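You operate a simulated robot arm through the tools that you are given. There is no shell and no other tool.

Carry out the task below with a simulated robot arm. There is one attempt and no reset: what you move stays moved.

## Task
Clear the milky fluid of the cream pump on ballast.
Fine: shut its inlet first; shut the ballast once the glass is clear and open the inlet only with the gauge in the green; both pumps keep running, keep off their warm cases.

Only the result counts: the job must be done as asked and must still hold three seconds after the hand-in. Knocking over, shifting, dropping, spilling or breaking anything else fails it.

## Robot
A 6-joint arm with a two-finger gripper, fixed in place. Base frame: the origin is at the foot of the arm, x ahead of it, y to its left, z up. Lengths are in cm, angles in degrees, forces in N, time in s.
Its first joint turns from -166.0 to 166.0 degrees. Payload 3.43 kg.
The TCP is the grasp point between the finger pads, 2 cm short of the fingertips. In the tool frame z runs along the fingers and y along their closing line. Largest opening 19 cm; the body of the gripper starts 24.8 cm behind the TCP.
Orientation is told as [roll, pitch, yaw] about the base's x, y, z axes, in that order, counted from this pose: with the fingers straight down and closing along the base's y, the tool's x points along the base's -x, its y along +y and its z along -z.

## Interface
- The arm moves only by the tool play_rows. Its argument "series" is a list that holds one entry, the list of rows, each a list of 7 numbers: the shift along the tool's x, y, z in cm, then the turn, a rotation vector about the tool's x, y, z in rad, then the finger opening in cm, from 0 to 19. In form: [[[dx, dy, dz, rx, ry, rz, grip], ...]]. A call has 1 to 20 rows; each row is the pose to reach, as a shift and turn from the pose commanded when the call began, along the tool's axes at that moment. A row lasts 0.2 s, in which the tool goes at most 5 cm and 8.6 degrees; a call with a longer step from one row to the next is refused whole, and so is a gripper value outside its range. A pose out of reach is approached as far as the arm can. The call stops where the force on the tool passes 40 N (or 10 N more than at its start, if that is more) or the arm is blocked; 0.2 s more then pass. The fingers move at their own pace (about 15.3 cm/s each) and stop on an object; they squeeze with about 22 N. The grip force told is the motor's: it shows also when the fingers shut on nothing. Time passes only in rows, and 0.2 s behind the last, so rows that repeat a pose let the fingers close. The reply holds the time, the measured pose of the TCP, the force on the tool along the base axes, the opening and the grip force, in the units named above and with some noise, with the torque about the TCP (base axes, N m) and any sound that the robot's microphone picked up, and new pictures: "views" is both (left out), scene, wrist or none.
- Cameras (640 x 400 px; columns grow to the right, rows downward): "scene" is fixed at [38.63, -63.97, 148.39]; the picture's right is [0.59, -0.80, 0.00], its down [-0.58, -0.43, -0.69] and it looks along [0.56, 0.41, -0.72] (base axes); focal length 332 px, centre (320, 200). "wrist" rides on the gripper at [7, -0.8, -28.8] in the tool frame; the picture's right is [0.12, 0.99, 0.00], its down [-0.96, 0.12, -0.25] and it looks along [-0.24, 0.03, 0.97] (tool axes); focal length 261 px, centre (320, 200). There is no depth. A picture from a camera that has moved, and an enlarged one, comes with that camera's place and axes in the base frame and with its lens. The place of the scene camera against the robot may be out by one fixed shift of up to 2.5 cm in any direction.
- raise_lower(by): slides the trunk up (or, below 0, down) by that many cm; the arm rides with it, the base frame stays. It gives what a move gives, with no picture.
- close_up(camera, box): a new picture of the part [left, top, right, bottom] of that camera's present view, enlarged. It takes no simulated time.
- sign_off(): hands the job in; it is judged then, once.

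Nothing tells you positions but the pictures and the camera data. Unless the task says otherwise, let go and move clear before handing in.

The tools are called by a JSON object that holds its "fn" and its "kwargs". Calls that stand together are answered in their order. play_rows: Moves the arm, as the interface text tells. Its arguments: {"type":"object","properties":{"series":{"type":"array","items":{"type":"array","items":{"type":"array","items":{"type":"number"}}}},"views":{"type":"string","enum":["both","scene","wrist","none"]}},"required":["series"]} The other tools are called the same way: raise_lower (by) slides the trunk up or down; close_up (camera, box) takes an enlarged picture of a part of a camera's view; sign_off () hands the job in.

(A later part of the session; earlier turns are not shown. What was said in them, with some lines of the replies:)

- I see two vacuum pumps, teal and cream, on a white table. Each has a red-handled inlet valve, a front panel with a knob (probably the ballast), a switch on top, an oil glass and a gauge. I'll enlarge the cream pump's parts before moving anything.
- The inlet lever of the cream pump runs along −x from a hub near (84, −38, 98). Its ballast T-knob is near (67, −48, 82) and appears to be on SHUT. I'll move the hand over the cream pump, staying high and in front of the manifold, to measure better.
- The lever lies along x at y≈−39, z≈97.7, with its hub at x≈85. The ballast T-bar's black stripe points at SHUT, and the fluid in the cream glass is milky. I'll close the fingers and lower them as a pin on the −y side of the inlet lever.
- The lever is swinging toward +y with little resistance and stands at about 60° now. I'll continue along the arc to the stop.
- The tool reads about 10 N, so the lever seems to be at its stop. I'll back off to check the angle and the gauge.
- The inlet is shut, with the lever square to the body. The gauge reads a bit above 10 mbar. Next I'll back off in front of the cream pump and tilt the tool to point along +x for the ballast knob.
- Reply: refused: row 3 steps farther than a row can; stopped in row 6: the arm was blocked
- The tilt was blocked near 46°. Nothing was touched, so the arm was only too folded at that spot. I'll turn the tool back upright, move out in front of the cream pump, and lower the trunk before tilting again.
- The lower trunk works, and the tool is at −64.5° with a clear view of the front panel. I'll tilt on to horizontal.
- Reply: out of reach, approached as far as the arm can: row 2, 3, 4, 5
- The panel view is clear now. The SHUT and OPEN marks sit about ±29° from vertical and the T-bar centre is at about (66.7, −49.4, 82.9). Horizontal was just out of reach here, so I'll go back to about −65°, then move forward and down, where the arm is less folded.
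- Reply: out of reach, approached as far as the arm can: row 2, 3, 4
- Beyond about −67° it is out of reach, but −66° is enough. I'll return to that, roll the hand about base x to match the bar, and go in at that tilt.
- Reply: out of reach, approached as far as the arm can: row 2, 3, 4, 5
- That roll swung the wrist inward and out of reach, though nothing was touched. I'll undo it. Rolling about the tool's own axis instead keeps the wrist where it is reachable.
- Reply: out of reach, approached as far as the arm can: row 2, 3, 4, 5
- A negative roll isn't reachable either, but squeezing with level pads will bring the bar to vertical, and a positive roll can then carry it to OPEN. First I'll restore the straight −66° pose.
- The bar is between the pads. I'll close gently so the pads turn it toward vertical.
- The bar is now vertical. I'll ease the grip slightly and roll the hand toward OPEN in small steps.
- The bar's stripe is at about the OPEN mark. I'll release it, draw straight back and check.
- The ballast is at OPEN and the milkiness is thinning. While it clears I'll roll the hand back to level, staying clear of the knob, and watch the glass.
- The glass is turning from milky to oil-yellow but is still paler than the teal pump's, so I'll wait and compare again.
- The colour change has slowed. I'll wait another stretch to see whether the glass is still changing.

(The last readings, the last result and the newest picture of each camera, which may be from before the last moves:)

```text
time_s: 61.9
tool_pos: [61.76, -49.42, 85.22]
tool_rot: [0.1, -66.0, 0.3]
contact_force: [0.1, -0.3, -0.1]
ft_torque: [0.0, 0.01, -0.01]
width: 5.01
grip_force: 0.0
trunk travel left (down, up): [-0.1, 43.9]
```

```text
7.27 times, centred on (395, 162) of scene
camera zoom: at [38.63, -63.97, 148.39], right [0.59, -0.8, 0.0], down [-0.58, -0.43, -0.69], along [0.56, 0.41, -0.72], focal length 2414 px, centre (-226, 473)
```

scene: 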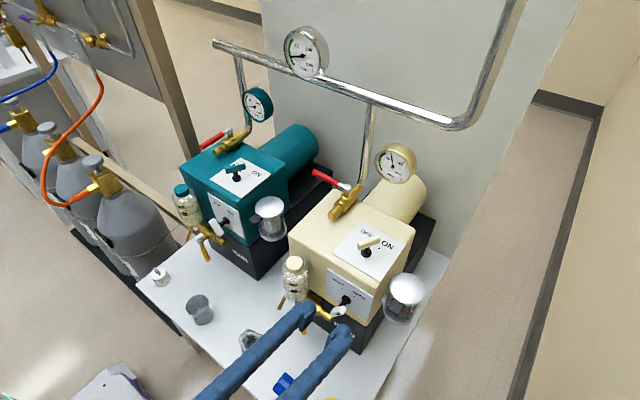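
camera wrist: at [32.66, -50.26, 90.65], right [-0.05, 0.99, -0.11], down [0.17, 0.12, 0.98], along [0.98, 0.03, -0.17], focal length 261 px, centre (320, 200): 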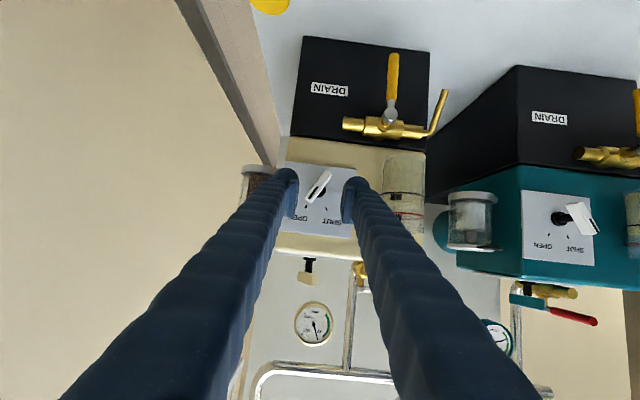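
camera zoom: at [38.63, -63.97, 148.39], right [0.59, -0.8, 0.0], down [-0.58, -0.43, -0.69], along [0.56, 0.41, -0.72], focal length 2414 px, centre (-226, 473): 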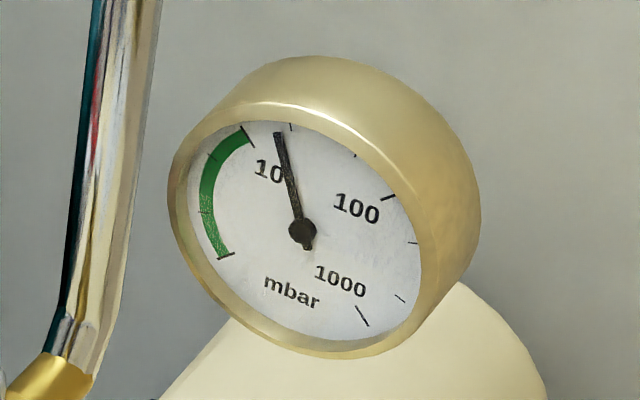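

The glass no longer changes and the gauge is slowly falling, so I take the oil as clear. Now I'll shut the ballast: go in, squeeze the bar to vertical, then push its top on to SHUT.

{"fn": "play_rows", "kwargs": {"series": [[[0, 0, 1.3, 0, 0, 0, 5], [0, 0, 2.6, 0, 0, 0, 5], [0.1, 0, 3.9, 0, 0, 0, 5], [0.1, 0, 5.1, 0, 0, 0, 5], [0.1, 0, 5.1, 0, 0, 0, 4], [0.1, 0, 5.1, 0, 0, 0, 3], [0.1, 0, 5.1, 0, 0, 0, 2.4], [0.1, 0, 5.1, 0, 0, 0, 1.8], [0.1, 0, 5.1, 0, 0, 0, 1.5], [0.1, 0, 5.1, 0, 0, 0, 1.5]]]}}

{"fn": "close_up", "kwargs": {"camera": "wrist", "box": [280, 150, 370, 240]}}

```text
time_s: 64.1
tool_pos: [66.47, -49.4, 82.89]
tool_rot: [0.0, -65.9, 0.2]
contact_force: [-0.1, -2.9, -2.7]
ft_torque: [0.07, 0.02, -0.04]
width: 1.69
grip_force: 1.2
trunk travel left (down, up): [-0.1, 43.9]
camera wrist: at [37.34, -50.29, 88.38], right [-0.05, 0.99, -0.11], down [0.17, 0.12, 0.98], along [0.98, 0.03, -0.17], focal length 261 px, centre (320, 200)
```

scene: 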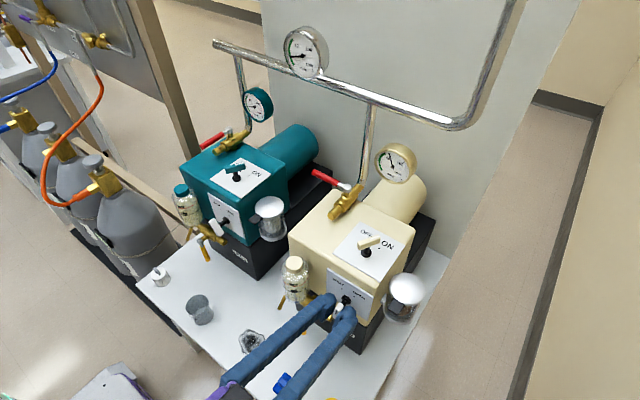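
wrist: 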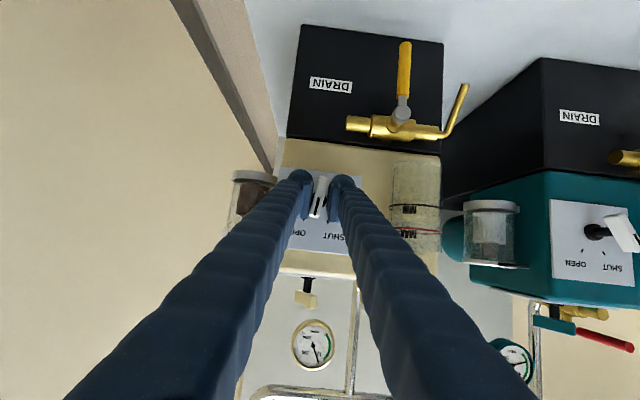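

```text
4.44 times, centred on (325, 195) of wrist
camera zoom: at [37.34, -50.29, 88.38], right [-0.05, 0.99, -0.11], down [0.17, 0.12, 0.98], along [0.98, 0.03, -0.17], focal length 1158 px, centre (298, 222)
```

zoom: 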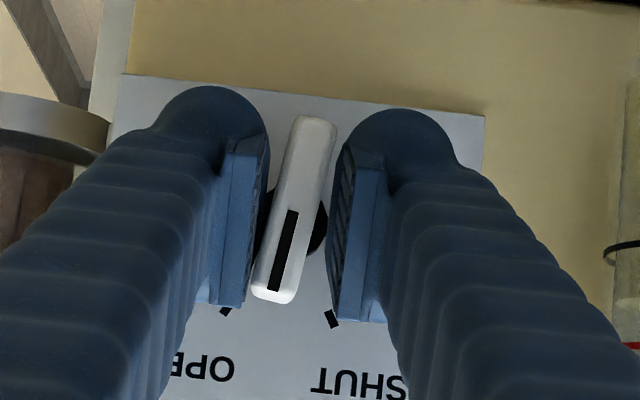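

{"fn": "play_rows", "kwargs": {"series": [[[0, 0, 0, 0, 0, 0, 1.2], [0, 0, 0, 0, 0, 0, 1.2], [0, 0, 0, 0, 0, 0, 2], [0, 0, 0, 0, 0, 0, 3], [-0.9, 0, -0.4, 0, 0, 0, 3], [-1.8, 0, -0.8, 0, 0, 0, 3], [-2.92, 0, -1.31, 0, 0, 0, 3], [-2.92, 0, -1.31, 0, 0, 0, 3]]]}}

{"fn": "close_up", "kwargs": {"camera": "wrist", "box": [280, 130, 370, 220]}}

{"fn": "close_up", "kwargs": {"camera": "scene", "box": [280, 240, 400, 350]}}

```text
time_s: 65.9
tool_pos: [66.34, -49.41, 86.23]
tool_rot: [0.0, -65.8, 0.1]
contact_force: [1.0, -0.4, 0.0]
ft_torque: [0.02, 0.02, -0.02]
width: 2.98
grip_force: 0.0
trunk travel left (down, up): [-0.1, 43.9]
camera wrist: at [37.23, -50.31, 91.73], right [-0.05, 0.99, -0.11], down [0.17, 0.12, 0.98], along [0.98, 0.03, -0.17], focal length 261 px, centre (320, 200)
```

scene: 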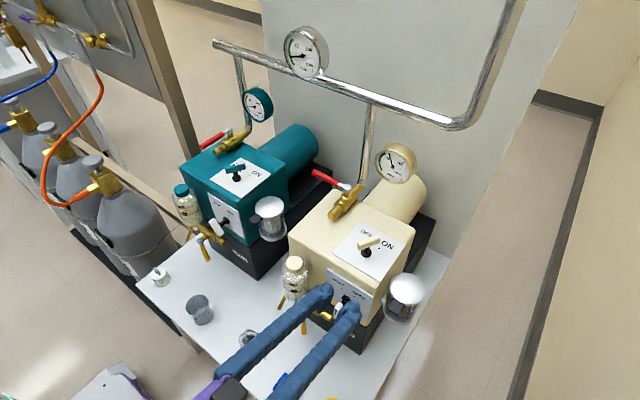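
wrist: 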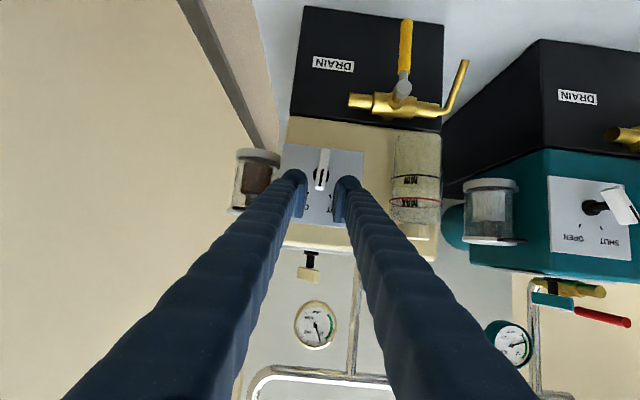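

```text
4.44 times, centred on (325, 175) of wrist
camera zoom: at [37.23, -50.31, 91.73], right [-0.05, 0.99, -0.11], down [0.17, 0.12, 0.98], along [0.98, 0.03, -0.17], focal length 1158 px, centre (298, 311)
```

zoom: 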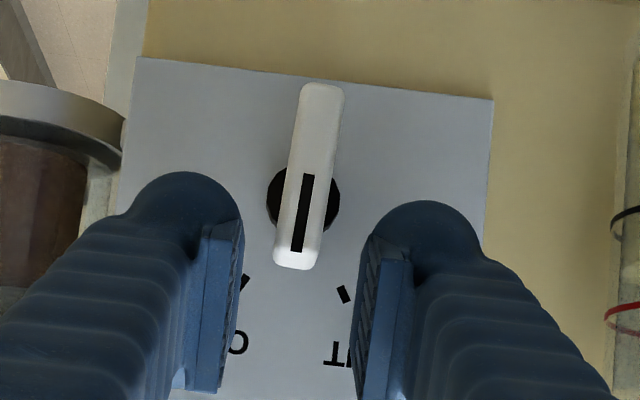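

```text
3.64 times, centred on (340, 295) of scene
camera zoom: at [38.63, -63.97, 148.39], right [0.59, -0.8, 0.0], down [-0.58, -0.43, -0.69], along [0.56, 0.41, -0.72], focal length 1207 px, centre (247, -146)
```

zoom: 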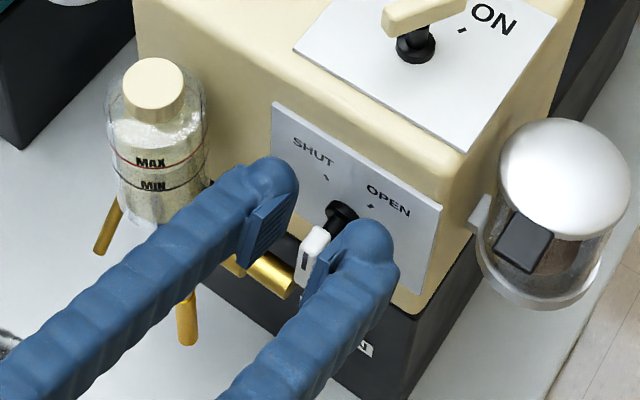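

{"fn": "play_rows", "kwargs": {"series": [[[0, 0.25, 0, 0, 0, 0, 3], [0, 0.5, 0, 0, 0, 0, 3], [0, 0.75, 0, 0, 0, 0, 3], [0, 1.0, 0, 0, 0, 0, 3], [0, 1.2, 0, 0, 0, 0, 3], [0, 1.2, 0, 0, 0, 0, 3]]], "views": "wrist"}}

{"fn": "close_up", "kwargs": {"camera": "wrist", "box": [270, 130, 360, 220]}}

```text
time_s: 67.3
tool_pos: [66.38, -48.23, 86.14]
tool_rot: [0.0, -65.8, 0.1]
contact_force: [0.0, -2.8, 1.1]
ft_torque: [-0.03, -0.01, -0.01]
width: 3.16
grip_force: 1.5
trunk travel left (down, up): [-0.1, 43.9]
camera wrist: at [37.32, -49.08, 91.62], right [-0.05, 0.99, -0.11], down [0.17, 0.12, 0.98], along [0.98, 0.03, -0.17], focal length 261 px, centre (320, 200)
```

wrist: 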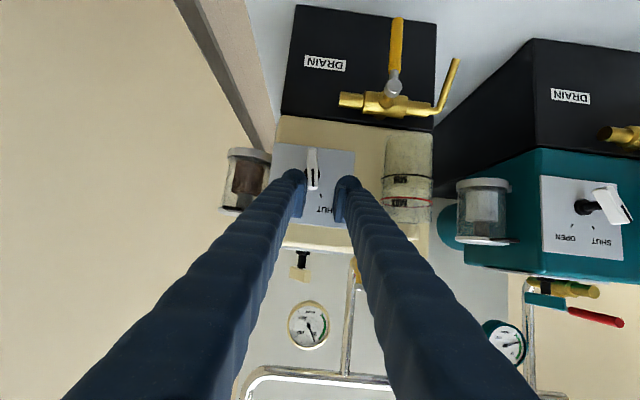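

```text
4.44 times, centred on (315, 175) of wrist
camera zoom: at [37.32, -49.08, 91.62], right [-0.05, 0.99, -0.11], down [0.17, 0.12, 0.98], along [0.98, 0.03, -0.17], focal length 1158 px, centre (342, 311)
```

zoom: 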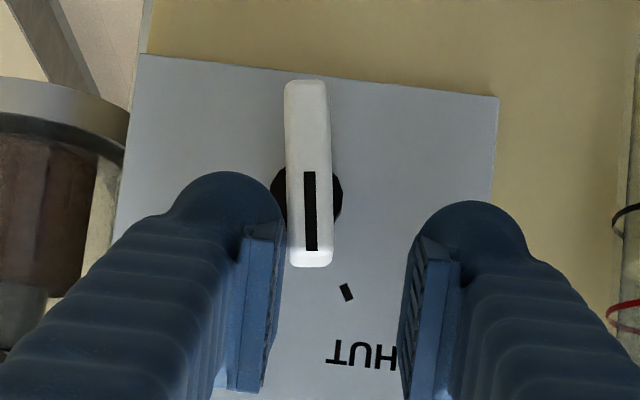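

{"fn": "play_rows", "kwargs": {"series": [[[0, 0.2, 0, 0, 0, 0, 3], [0, 0.4, 0, 0, 0, 0, 3], [0, 0.6, 0, 0, 0, 0, 3], [0, 0.6, 0, 0, 0, 0, 3]]], "views": "none"}}

{"fn": "close_up", "kwargs": {"camera": "wrist", "box": [270, 130, 360, 220]}}

```text
time_s: 68.3
tool_pos: [66.26, -47.64, 86.26]
tool_rot: [0.0, -65.9, 0.1]
contact_force: [0.4, -0.2, 0.2]
ft_torque: [-0.02, -0.02, -0.03]
width: 2.99
grip_force: 0.0
trunk travel left (down, up): [-0.1, 43.9]
```

```text
4.44 times, centred on (315, 175) of wrist
camera zoom: at [37.28, -48.48, 91.67], right [-0.05, 0.99, -0.11], down [0.17, 0.12, 0.98], along [0.98, 0.03, -0.17], focal length 1158 px, centre (342, 311)
```

zoom: 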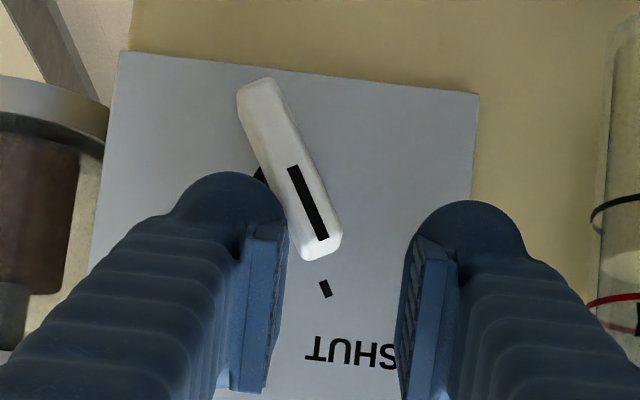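

The bar has gone to SHUT at about 27°, matching its starting position, with no load on the fingers. I'll back away and verify.

{"fn": "play_rows", "kwargs": {"series": [[[0, -0.3, 0, 0, 0, 0, 4], [0, -0.3, 0, 0, 0, 0, 5], [0, -0.3, -2, 0, 0, 0, 5], [0, -0.6, -4, 0, 0, 0, 5], [0, -1, -5, 0, 0, 0, 5]]]}}

{"fn": "close_up", "kwargs": {"camera": "wrist", "box": [280, 140, 370, 230]}}

{"fn": "close_up", "kwargs": {"camera": "scene", "box": [280, 240, 400, 350]}}

{"fn": "close_up", "kwargs": {"camera": "scene", "box": [365, 135, 425, 190]}}

```text
time_s: 69.5
tool_pos: [61.83, -48.78, 88.33]
tool_rot: [0.0, -65.9, 0.2]
contact_force: [-0.6, 0.6, 0.2]
ft_torque: [-0.01, -0.02, 0.01]
width: 5.02
grip_force: 0.1
trunk travel left (down, up): [-0.1, 43.9]
camera wrist: at [32.7, -49.5, 93.77], right [-0.05, 0.99, -0.11], down [0.17, 0.12, 0.98], along [0.98, 0.03, -0.17], focal length 261 px, centre (320, 200)
```

scene: 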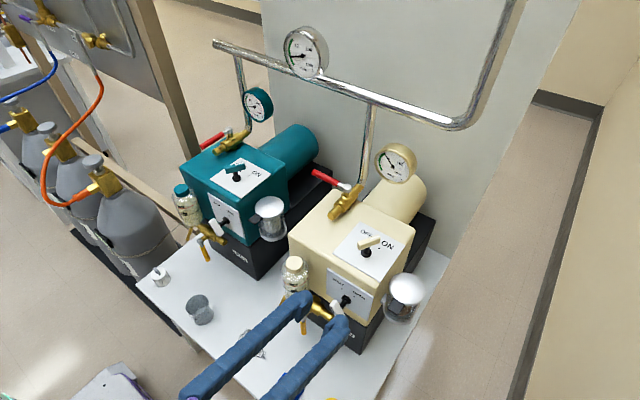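
wrist: 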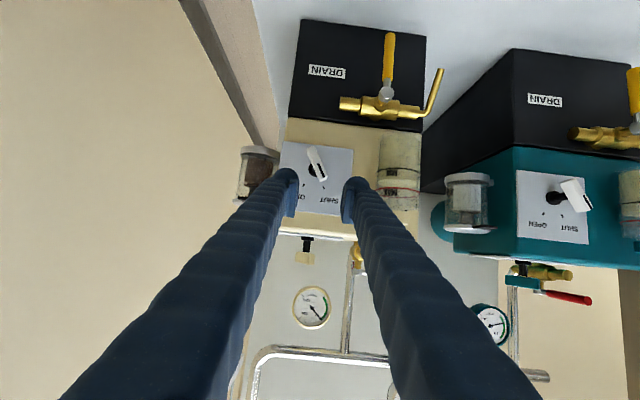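

```text
4.44 times, centred on (325, 185) of wrist
camera zoom: at [32.7, -49.5, 93.77], right [-0.05, 0.99, -0.11], down [0.17, 0.12, 0.98], along [0.98, 0.03, -0.17], focal length 1158 px, centre (298, 267)
```

zoom: 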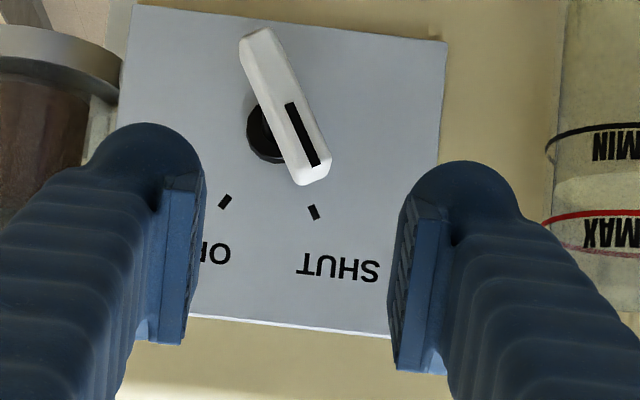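

```text
3.64 times, centred on (340, 295) of scene
camera zoom: at [38.63, -63.97, 148.39], right [0.59, -0.8, 0.0], down [-0.58, -0.43, -0.69], along [0.56, 0.41, -0.72], focal length 1207 px, centre (247, -146)
```

zoom: 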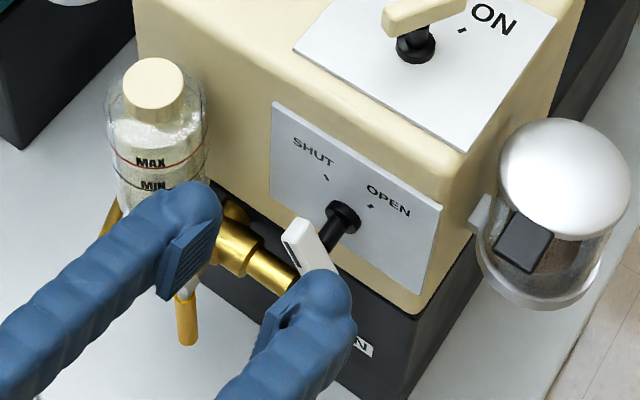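

```text
7.27 times, centred on (395, 162) of scene
camera zoom: at [38.63, -63.97, 148.39], right [0.59, -0.8, 0.0], down [-0.58, -0.43, -0.69], along [0.56, 0.41, -0.72], focal length 2414 px, centre (-226, 473)
```

zoom: 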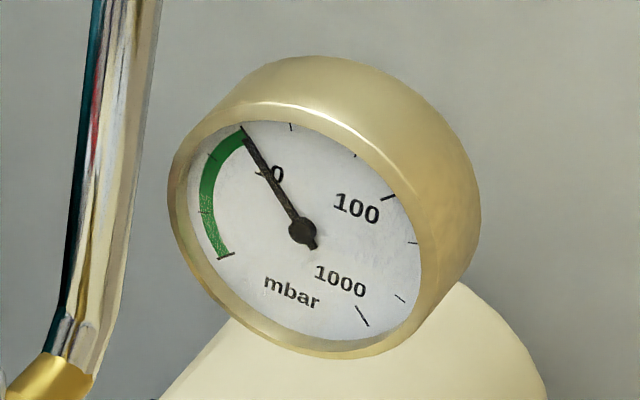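

The ballast is on SHUT, and the gauge has dropped to the edge of the green and is still falling. I'll bring the tool upright and raise the trunk again, ready for the inlet lever.

{"fn": "play_rows", "kwargs": {"series": [[[0, 0, -2, 0, 0, 0, 5], [0, 0, -4, 0, 0.1, 0, 4], [0, 0, -4, 0, 0.24, 0, 3], [0, 0, -4, 0, 0.38, 0, 2], [0, 0, -4, 0, 0.52, 0, 1], [0, 0, -4, 0, 0.66, 0, 0], [0, 0, -4, 0, 0.8, 0, 0], [0, 0, -4, 0, 0.94, 0, 0], [0, 0, -4, 0, 1.08, 0, 0], [0, 0, -4, 0, 1.15, 0, 0], [0, 0, -4, 0, 1.15, 0, 0]]], "views": "none"}}

```text
time_s: 71.9
tool_pos: [58.09, -48.71, 90.02]
tool_rot: [0.0, 0.1, 0.2]
contact_force: [1.0, 0.4, -0.4]
ft_torque: [-0.02, 0.03, 0.04]
width: 0.01
grip_force: 21.5
trunk travel left (down, up): [-0.1, 43.9]
```

{"fn": "raise_lower", "kwargs": {"by": 22.4}}

{"fn": "close_up", "kwargs": {"camera": "scene", "box": [365, 135, 425, 190]}}

{"fn": "close_up", "kwargs": {"camera": "scene", "box": [280, 150, 420, 350]}}

```text
time_s: 74.2
tool_pos: [58.13, -48.62, 112.29]
tool_rot: [0.0, 0.0, 0.2]
contact_force: [0.2, -0.3, 0.4]
ft_torque: [0.01, 0.0, 0.01]
width: 0.0
grip_force: 21.9
trunk travel left (down, up): [-22.5, 21.5]
```

```text
7.27 times, centred on (395, 162) of scene
camera zoom: at [38.63, -63.97, 148.39], right [0.59, -0.8, 0.0], down [-0.58, -0.43, -0.69], along [0.56, 0.41, -0.72], focal length 2414 px, centre (-226, 473)
```

zoom: 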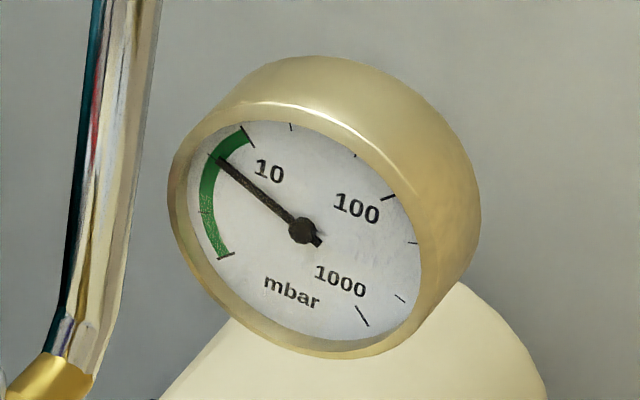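

```text
2.00 times, centred on (350, 250) of scene
camera zoom: at [38.63, -63.97, 148.39], right [0.59, -0.8, 0.0], down [-0.58, -0.43, -0.69], along [0.56, 0.41, -0.72], focal length 664 px, centre (260, 100)
```

zoom: 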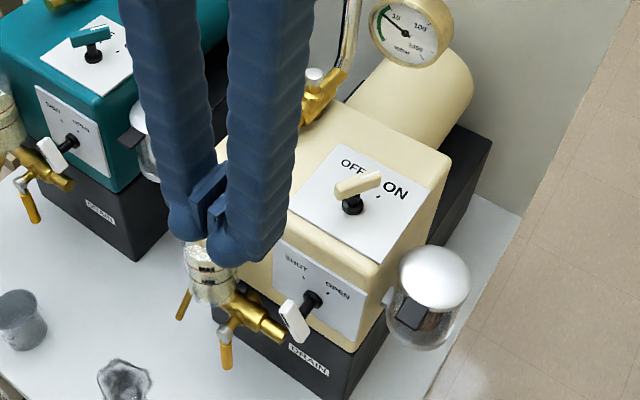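

The gauge is well in the green at about 5 mbar. To push the lever back from its +x side without touching the manifold, I'll tilt the closed fingers 30° forward so the hand stays in front of the pipes. First I'll move across and tilt at a safe height.

{"fn": "play_rows", "kwargs": {"series": [[[-2.8, 3.5, 0, 0, 0, 0, 0], [-5.6, 7, 0, 0, 0, 0, 0], [-8.4, 10.5, 0, 0, 0, 0, 0], [-11.2, 14, 0, 0, 0, 0, 0], [-13.9, 17.4, 0, 0, 0, 0, 0], [-13.9, 17.4, 0, 0, -0.13, 0, 0], [-13.9, 17.4, 0, 0, -0.26, 0, 0], [-13.9, 17.4, 0, 0, -0.39, 0, 0], [-13.9, 17.4, 0, 0, -0.524, 0, 0], [-13.9, 17.4, 0, 0, -0.524, 0, 0]]]}}

```text
time_s: 76.4
tool_pos: [71.98, -31.31, 112.2]
tool_rot: [0.0, -30.1, 0.1]
contact_force: [0.0, 0.0, -0.1]
ft_torque: [0.03, 0.0, 0.05]
width: 0.0
grip_force: 22.6
trunk travel left (down, up): [-22.5, 21.5]
camera wrist: at [51.53, -32.11, 133.81], right [-0.11, 0.99, -0.06], down [0.71, 0.12, 0.7], along [0.7, 0.03, -0.72], focal length 261 px, centre (320, 200)
```

scene: 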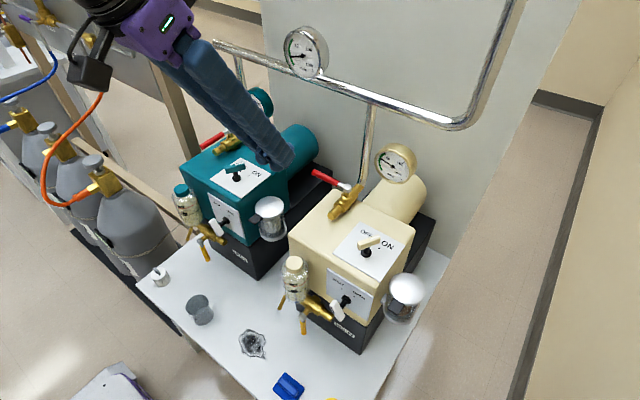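
wrist: 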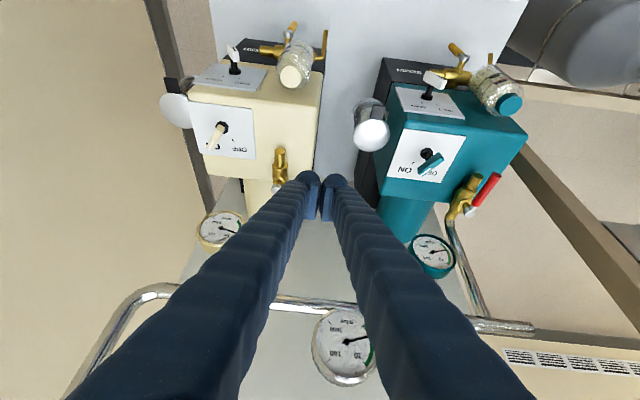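

{"fn": "play_rows", "kwargs": {"series": [[[-2.2, -0.1, 2.9, 0, 0, 0, 0], [-4.4, -0.2, 5.8, 0, 0, 0, 0], [-6.56, -0.3, 8.64, 0, 0, 0, 0], [-8.5, -0.35, 12.1, 0, 0, 0, 0], [-10.54, -0.4, 15.55, 0, 0, 0, 0], [-10.54, -0.4, 15.55, 0, 0, 0, 0]]]}}

{"fn": "close_up", "kwargs": {"camera": "wrist", "box": [200, 100, 400, 260]}}

{"fn": "close_up", "kwargs": {"camera": "scene", "box": [260, 100, 420, 230]}}

```text
time_s: 77.8
tool_pos: [89.13, -31.54, 104.38]
tool_rot: [0.0, -30.0, 0.2]
contact_force: [-0.7, -0.6, -0.7]
ft_torque: [-0.02, 0.03, -0.02]
width: 0.0
grip_force: 21.5
trunk travel left (down, up): [-22.5, 21.5]
camera wrist: at [68.64, -32.29, 125.86], right [-0.11, 0.99, -0.06], down [0.71, 0.12, 0.7], along [0.7, 0.03, -0.72], focal length 261 px, centre (320, 200)
```

scene: 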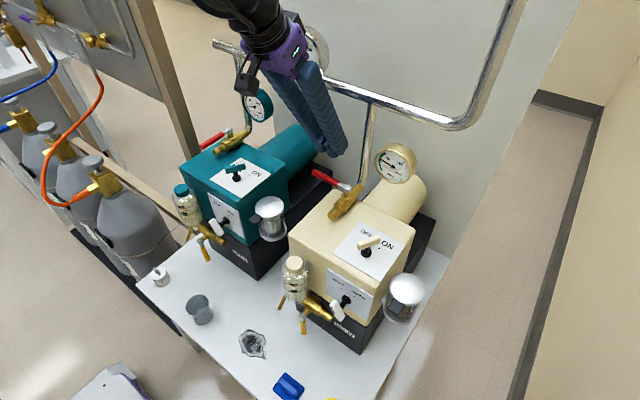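
wrist: 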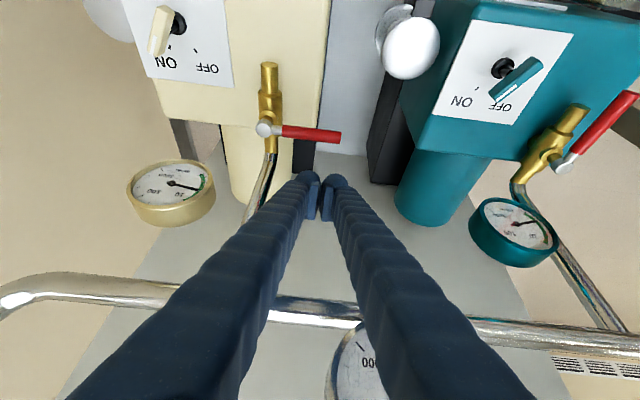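

```text
2.50 times, centred on (300, 180) of wrist
camera zoom: at [68.64, -32.29, 125.86], right [-0.11, 0.99, -0.06], down [0.71, 0.12, 0.7], along [0.7, 0.03, -0.72], focal length 652 px, centre (370, 250)
```

zoom: 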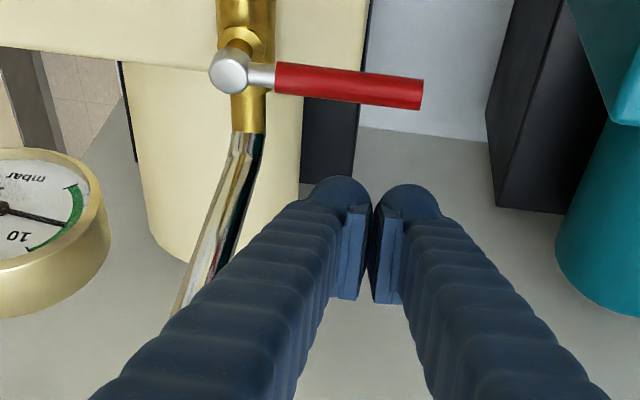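

```text
3.08 times, centred on (340, 165) of scene
camera zoom: at [38.63, -63.97, 148.39], right [0.59, -0.8, 0.0], down [-0.58, -0.43, -0.69], along [0.56, 0.41, -0.72], focal length 1022 px, centre (258, 308)
```

zoom: 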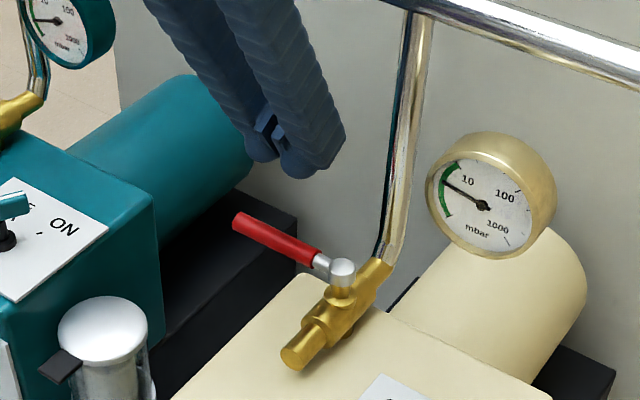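

{"fn": "play_rows", "kwargs": {"series": [[[0.8, -0.05, 1.4, 0, 0, 0, 0], [1.6, -0.1, 2.8, 0, 0, 0, 0], [2.4, -0.15, 4.2, 0, 0, 0, 0], [3.11, -0.15, 5.59, 0, 0, 0, 0], [3.11, -0.15, 5.59, 0, 0, 0, 0]]]}}

{"fn": "close_up", "kwargs": {"camera": "wrist", "box": [200, 100, 400, 260]}}

{"fn": "close_up", "kwargs": {"camera": "scene", "box": [280, 120, 420, 230]}}

```text
time_s: 79.0
tool_pos: [89.1, -31.58, 97.57]
tool_rot: [0.0, -29.9, 0.2]
contact_force: [0.6, -1.1, 0.1]
ft_torque: [0.03, 0.0, 0.01]
width: 0.0
grip_force: 21.9
trunk travel left (down, up): [-22.5, 21.5]
camera wrist: at [68.62, -32.53, 119.25], right [-0.11, 0.99, -0.06], down [0.71, 0.12, 0.7], along [0.7, 0.03, -0.72], focal length 261 px, centre (320, 200)
```

scene: 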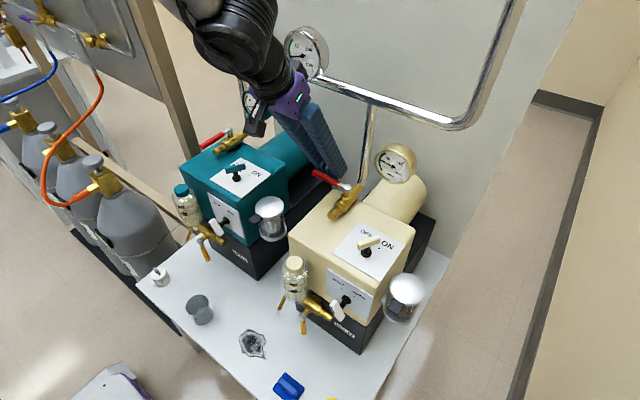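
wrist: 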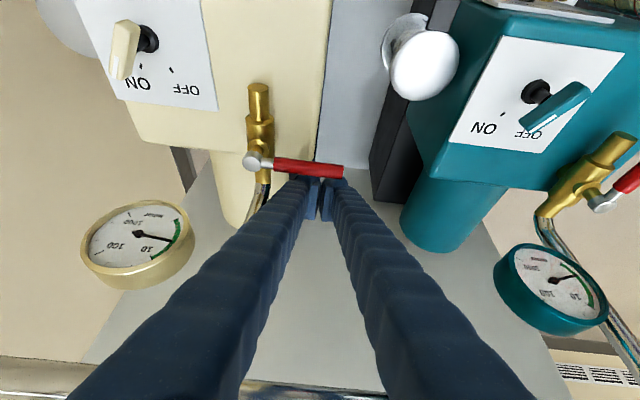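

```text
2.50 times, centred on (300, 180) of wrist
camera zoom: at [68.62, -32.53, 119.25], right [-0.11, 0.99, -0.06], down [0.71, 0.12, 0.7], along [0.7, 0.03, -0.72], focal length 652 px, centre (370, 250)
```

zoom: 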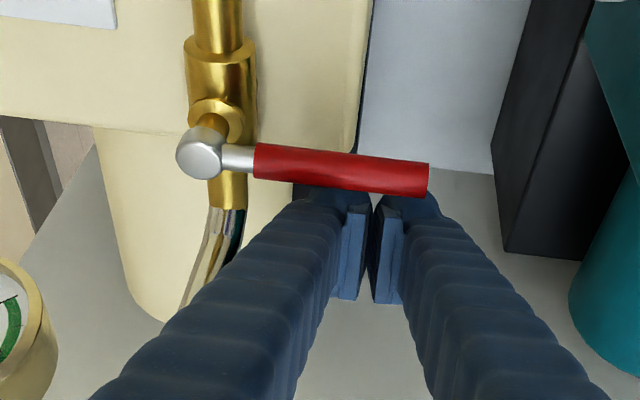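

```text
3.64 times, centred on (350, 175) of scene
camera zoom: at [38.63, -63.97, 148.39], right [0.59, -0.8, 0.0], down [-0.58, -0.43, -0.69], along [0.56, 0.41, -0.72], focal length 1207 px, centre (211, 291)
```

zoom: 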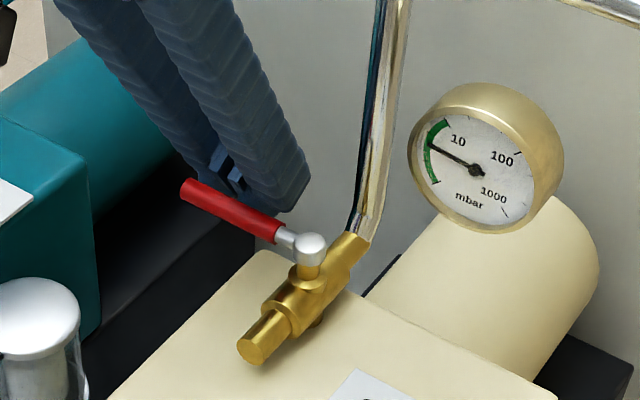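

The fingers are hooked just behind the lever and the gauge is in the green. I'll sweep the lever back toward −x to open it, first halfway.

{"fn": "play_rows", "kwargs": {"series": [[[0.44, -0.2, -0.25, 0, 0, 0, 0], [0.88, -0.42, -0.51, 0, 0, 0, 0], [1.7, -0.15, -1.0, 0, 0, 0, 0], [2.55, 0.18, -1.48, 0, 0, 0, 0], [3.4, 0.2, -2.0, 0, 0, 0, 0], [4.33, 0.18, -2.5, 0, 0, 0, 0], [5.2, -0.05, -3.0, 0, 0, 0, 0], [6.06, -0.32, -3.5, 0, 0, 0, 0], [6.06, -0.32, -3.5, 0, 0, 0, 0]]]}}

{"fn": "close_up", "kwargs": {"camera": "wrist", "box": [200, 100, 400, 260]}}

{"fn": "close_up", "kwargs": {"camera": "scene", "box": [280, 120, 420, 230]}}

```text
time_s: 81.0
tool_pos: [82.02, -32.03, 97.75]
tool_rot: [0.1, -30.0, 0.2]
contact_force: [0.1, 0.1, -0.7]
ft_torque: [0.0, -0.01, 0.03]
width: 0.01
grip_force: 21.7
trunk travel left (down, up): [-22.5, 21.5]
camera wrist: at [61.65, -32.85, 119.31], right [-0.11, 0.99, -0.06], down [0.71, 0.12, 0.7], along [0.7, 0.03, -0.72], focal length 261 px, centre (320, 200)
```

scene: 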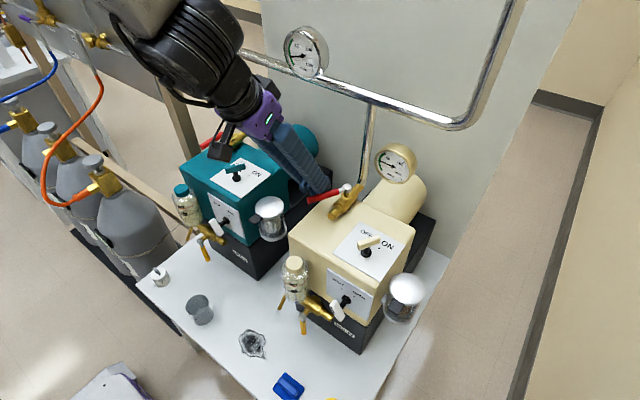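
wrist: 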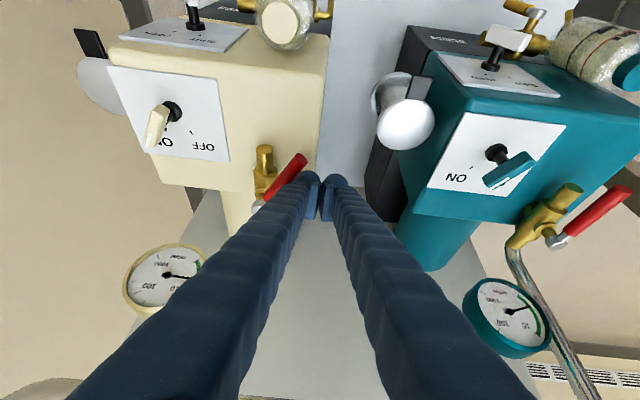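

```text
2.50 times, centred on (300, 180) of wrist
camera zoom: at [61.65, -32.85, 119.31], right [-0.11, 0.99, -0.06], down [0.71, 0.12, 0.7], along [0.7, 0.03, -0.72], focal length 652 px, centre (370, 250)
```

zoom: 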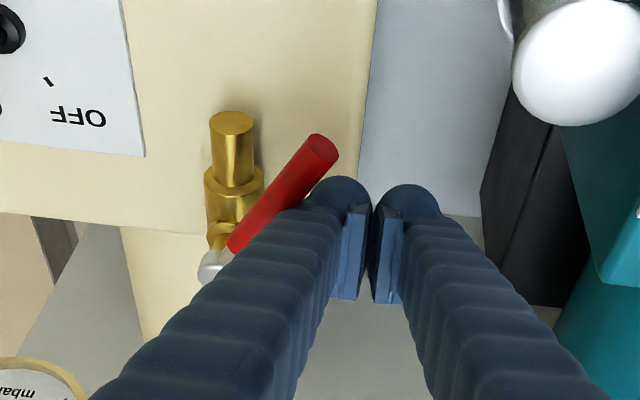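

```text
3.64 times, centred on (350, 175) of scene
camera zoom: at [38.63, -63.97, 148.39], right [0.59, -0.8, 0.0], down [-0.58, -0.43, -0.69], along [0.56, 0.41, -0.72], focal length 1207 px, centre (211, 291)
```

zoom: 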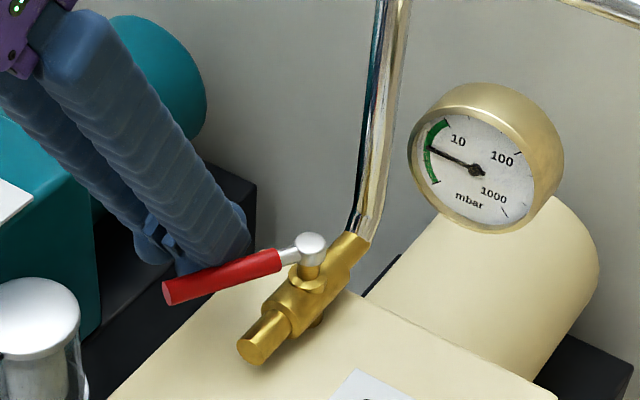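

{"fn": "play_rows", "kwargs": {"series": [[[0.7, -0.4, -0.4, 0, 0, 0, 0], [1.4, -0.87, -0.81, 0, 0, 0, 0], [2.05, -1.5, -1.2, 0, 0, 0, 0], [2.7, -2.27, -1.56, 0, 0, 0, 0], [2.95, -2.7, -1.7, 0, 0, 0, 0], [3.2, -3.17, -1.85, 0, 0, 0, 0], [3.2, -3.17, -1.85, 0, 0, 0, 0]]]}}

{"fn": "close_up", "kwargs": {"camera": "wrist", "box": [200, 100, 400, 260]}}

{"fn": "close_up", "kwargs": {"camera": "scene", "box": [280, 120, 420, 230]}}

```text
time_s: 82.6
tool_pos: [78.33, -35.1, 97.73]
tool_rot: [0.0, -30.0, 0.3]
contact_force: [4.0, 10.2, -0.6]
ft_torque: [-0.01, 0.0, -0.1]
width: 0.03
grip_force: 22.0
trunk travel left (down, up): [-22.5, 21.5]
camera wrist: at [57.95, -35.9, 119.33], right [-0.11, 0.99, -0.06], down [0.71, 0.12, 0.7], along [0.7, 0.03, -0.72], focal length 261 px, centre (320, 200)
```

scene: 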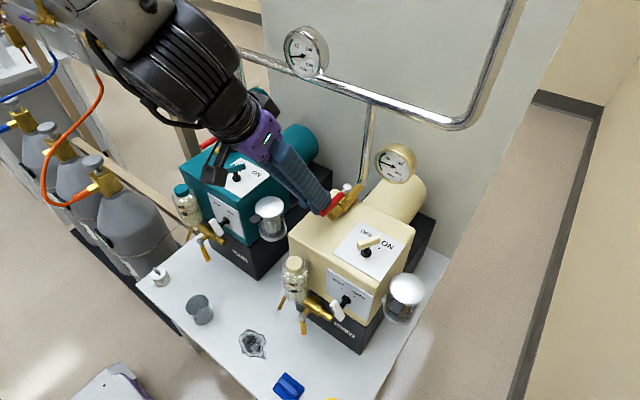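
wrist: 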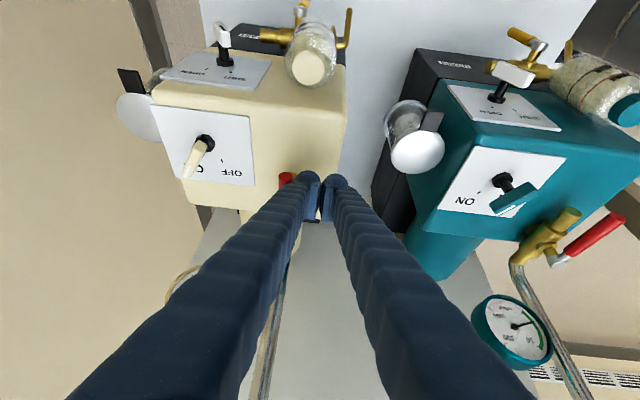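

```text
2.50 times, centred on (300, 180) of wrist
camera zoom: at [57.95, -35.9, 119.33], right [-0.11, 0.99, -0.06], down [0.71, 0.12, 0.7], along [0.7, 0.03, -0.72], focal length 652 px, centre (370, 250)
```

zoom: 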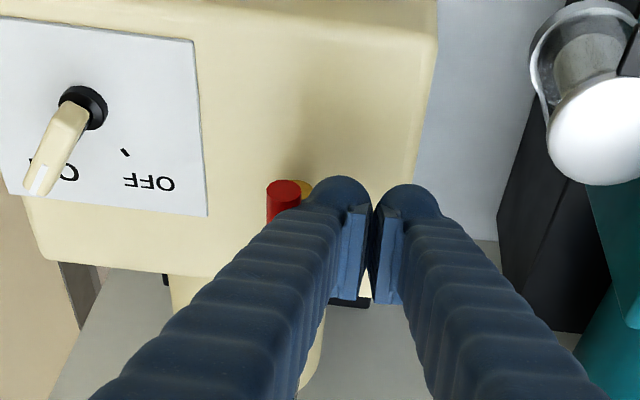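

```text
3.64 times, centred on (350, 175) of scene
camera zoom: at [38.63, -63.97, 148.39], right [0.59, -0.8, 0.0], down [-0.58, -0.43, -0.69], along [0.56, 0.41, -0.72], focal length 1207 px, centre (211, 291)
```

zoom: 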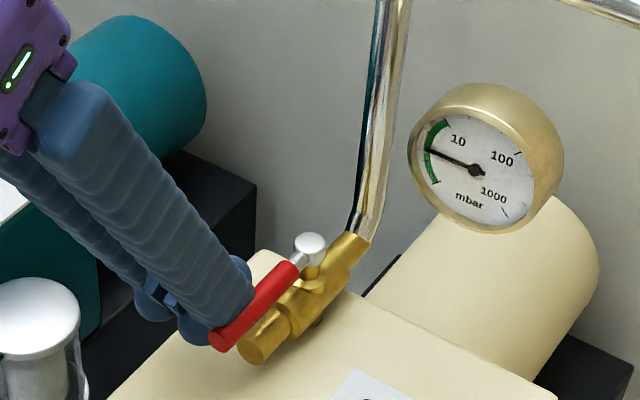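

The tool reads 10 N at the lever's open stop and the lever is back in line with the body. I'll give it a very small final press and then back away to check.

{"fn": "play_rows", "kwargs": {"series": [[[0, -0.15, 0, 0, 0, 0, 0], [0, -0.25, 0, 0, 0, 0, 0], [0, -0.25, 0, 0, 0, 0, 0]]], "views": "none"}}

{"fn": "play_rows", "kwargs": {"series": [[[0, 0.8, 0, 0, 0, 0, 0], [0, 1.8, 0, 0, 0, 0, 0], [0, 2.5, -1.5, 0, 0, 0, 0], [0, 3, -4, 0, 0, 0, 0], [0, 3, -8, 0, 0, 0, 0], [0, 3, -12, 0, 0, 0, 0], [0, 3, -16, 0, 0, 0, 0], [0, 3, -18, 0, 0, 0, 0]]]}}

{"fn": "close_up", "kwargs": {"camera": "scene", "box": [280, 120, 420, 230]}}

{"fn": "close_up", "kwargs": {"camera": "scene", "box": [270, 200, 420, 350]}}

```text
time_s: 83.4
tool_pos: [78.34, -35.16, 97.71]
tool_rot: [0.0, -30.0, 0.3]
contact_force: [3.7, 31.5, 3.2]
ft_torque: [-0.09, 0.04, -0.5]
width: 0.0
grip_force: 23.0
trunk travel left (down, up): [-22.5, 21.5]
```

```text
time_s: 85.2
tool_pos: [69.15, -32.59, 113.38]
tool_rot: [-0.2, -30.0, 0.2]
contact_force: [-0.3, 0.4, -0.2]
ft_torque: [-0.04, 0.01, 0.0]
width: 0.02
grip_force: 21.9
trunk travel left (down, up): [-22.5, 21.5]
camera wrist: at [48.75, -33.4, 135.06], right [-0.11, 0.99, -0.06], down [0.71, 0.12, 0.7], along [0.7, 0.03, -0.72], focal length 261 px, centre (320, 200)
```

scene: 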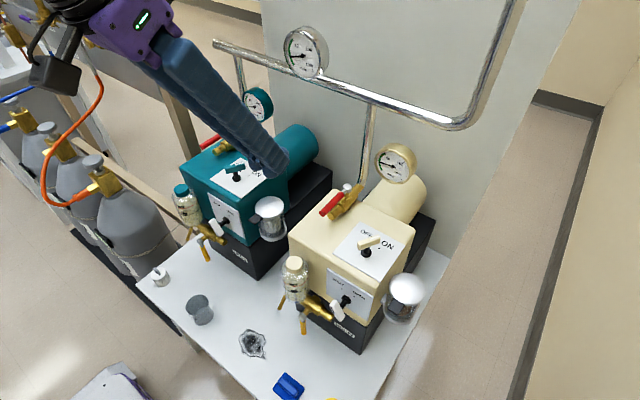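
wrist: 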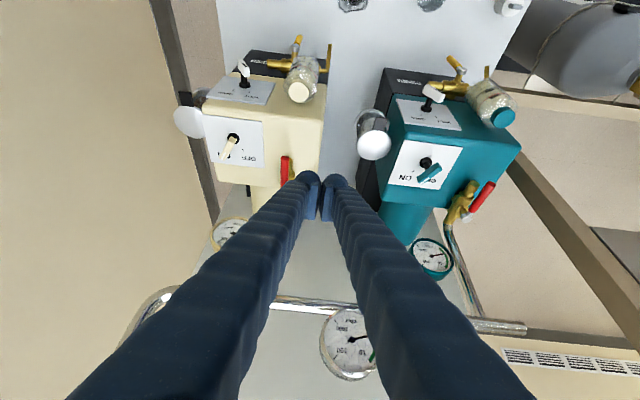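

```text
3.64 times, centred on (350, 175) of scene
camera zoom: at [38.63, -63.97, 148.39], right [0.59, -0.8, 0.0], down [-0.58, -0.43, -0.69], along [0.56, 0.41, -0.72], focal length 1207 px, centre (211, 291)
```

zoom: 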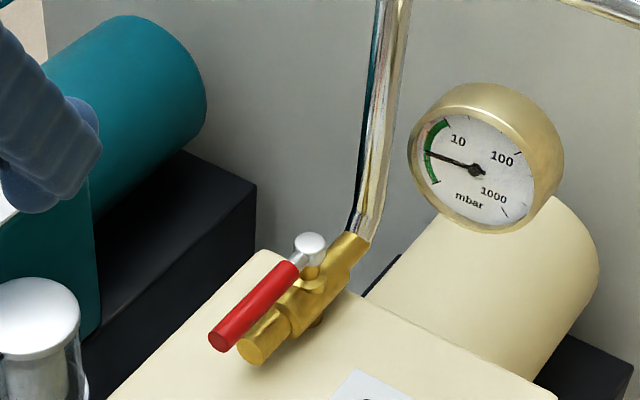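

```text
2.67 times, centred on (345, 275) of scene
camera zoom: at [38.63, -63.97, 148.39], right [0.59, -0.8, 0.0], down [-0.58, -0.43, -0.69], along [0.56, 0.41, -0.72], focal length 885 px, centre (253, 0)
```

zoom: 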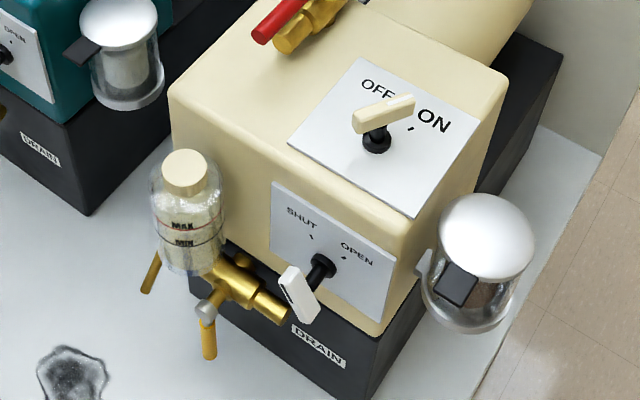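

The inlet lever is at its open stop, the ballast is on SHUT, the gauge is in the green and the switches are still ON. I'll wait a few seconds to see that the glass and gauge hold.

{"fn": "play_rows", "kwargs": {"series": [[[0, 0, 0, 0, 0, 0, 2], [0, 0, 0, 0, 0, 0, 2], [0, 0, 0, 0, 0, 0, 2], [0, 0, 0, 0, 0, 0, 2], [0, 0, 0, 0, 0, 0, 2], [0, 0, 0, 0, 0, 0, 2], [0, 0, 0, 0, 0, 0, 2], [0, 0, 0, 0, 0, 0, 2], [0, 0, 0, 0, 0, 0, 2], [0, 0, 0, 0, 0, 0, 2], [0, 0, 0, 0, 0, 0, 2], [0, 0, 0, 0, 0, 0, 2], [0, 0, 0, 0, 0, 0, 2], [0, 0, 0, 0, 0, 0, 2], [0, 0, 0, 0, 0, 0, 2]]], "views": "none"}}

{"fn": "close_up", "kwargs": {"camera": "scene", "box": [165, 175, 325, 315]}}

{"fn": "close_up", "kwargs": {"camera": "wrist", "box": [200, 20, 520, 220]}}

{"fn": "close_up", "kwargs": {"camera": "scene", "box": [365, 135, 425, 190]}}

{"fn": "close_up", "kwargs": {"camera": "scene", "box": [270, 240, 330, 310]}}

```text
time_s: 88.4
tool_pos: [69.28, -32.6, 113.47]
tool_rot: [-0.1, -29.9, 0.2]
contact_force: [-0.6, 0.2, 0.1]
ft_torque: [-0.01, -0.03, 0.0]
width: 1.99
grip_force: 0.0
trunk travel left (down, up): [-22.5, 21.5]
```

```text
2.86 times, centred on (245, 245) of scene
camera zoom: at [38.63, -63.97, 148.39], right [0.59, -0.8, 0.0], down [-0.58, -0.43, -0.69], along [0.56, 0.41, -0.72], focal length 948 px, centre (534, 71)
```

zoom: 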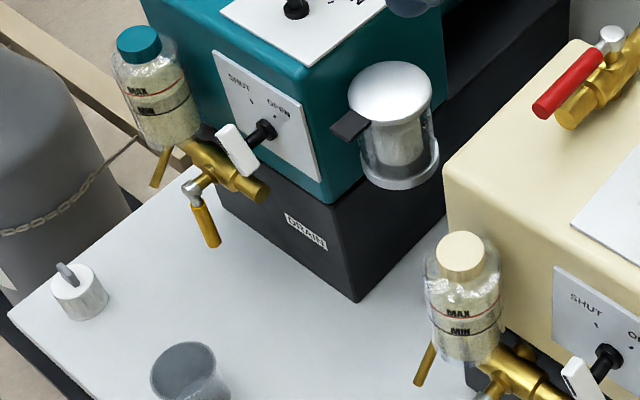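

```text
2.00 times, centred on (360, 120) of wrist
camera zoom: at [48.84, -33.4, 135.0], right [-0.11, 0.99, -0.06], down [0.71, 0.12, 0.7], along [0.7, 0.03, -0.72], focal length 521 px, centre (240, 360)
```

zoom: 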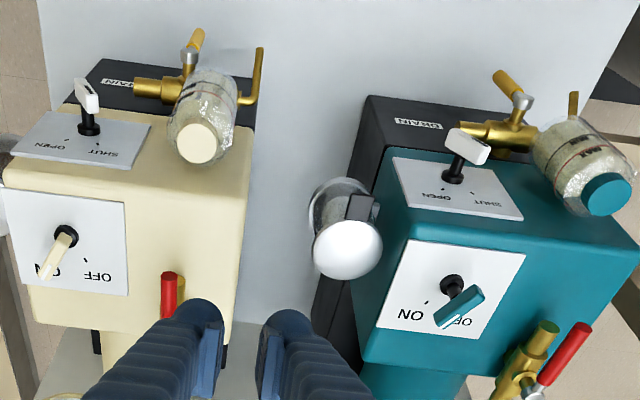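

```text
7.27 times, centred on (395, 162) of scene
camera zoom: at [38.63, -63.97, 148.39], right [0.59, -0.8, 0.0], down [-0.58, -0.43, -0.69], along [0.56, 0.41, -0.72], focal length 2414 px, centre (-226, 473)
```

zoom: 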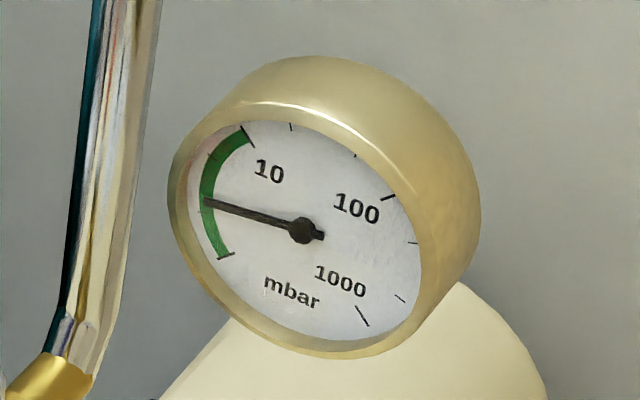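

```text
5.71 times, centred on (300, 275) of scene
camera zoom: at [38.63, -63.97, 148.39], right [0.59, -0.8, 0.0], down [-0.58, -0.43, -0.69], along [0.56, 0.41, -0.72], focal length 1897 px, centre (434, -229)
```

zoom: 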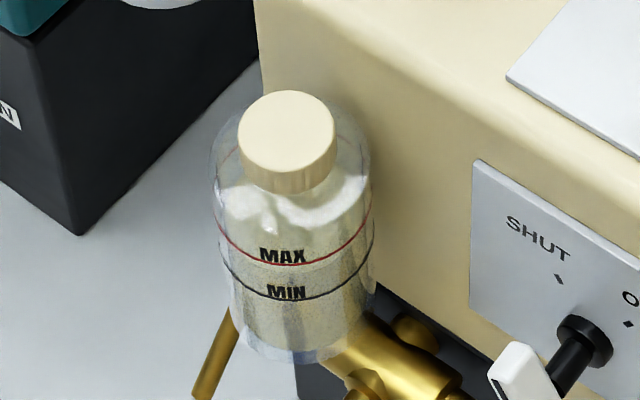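

Both glasses now look alike. The gauge is deep in the green with the inlet open, the ballast is shut and the arm is clear. I'm handing the job in.

{"fn": "sign_off", "kwargs": {}}

```text
The job is handed in.
```

The cream pump's glass has gone from milky to a clear oil-yellow, and I've handed the job in. No result came back with the hand-in.

1. **Inlet shut:** I turned the red lever square to the body, up to its stop, before touching the ballast.
2. **Ballast open:** I left it open for about 25 seconds. The glass had stopped changing well before I closed it, and it looked much like the teal pump's.
3. **Ballast shut:** the knob is back at SHUT, and the gauge fell from just above 10 mbar into the green afterwards.
4. **Inlet open:** I opened it only once the needle was well inside the green, and it is at its stop. The gauge and the glass were holding at my last check, about 5 seconds later.

I did not touch the ON/OFF switches or the teal pump, and both pumps were left running. As far as the pictures and force readings show, the hand stayed off the warm cases. The arm finished clear of everything.

I judged "clear" by eye. The cream oil looked slightly paler than the teal pump's in some views.
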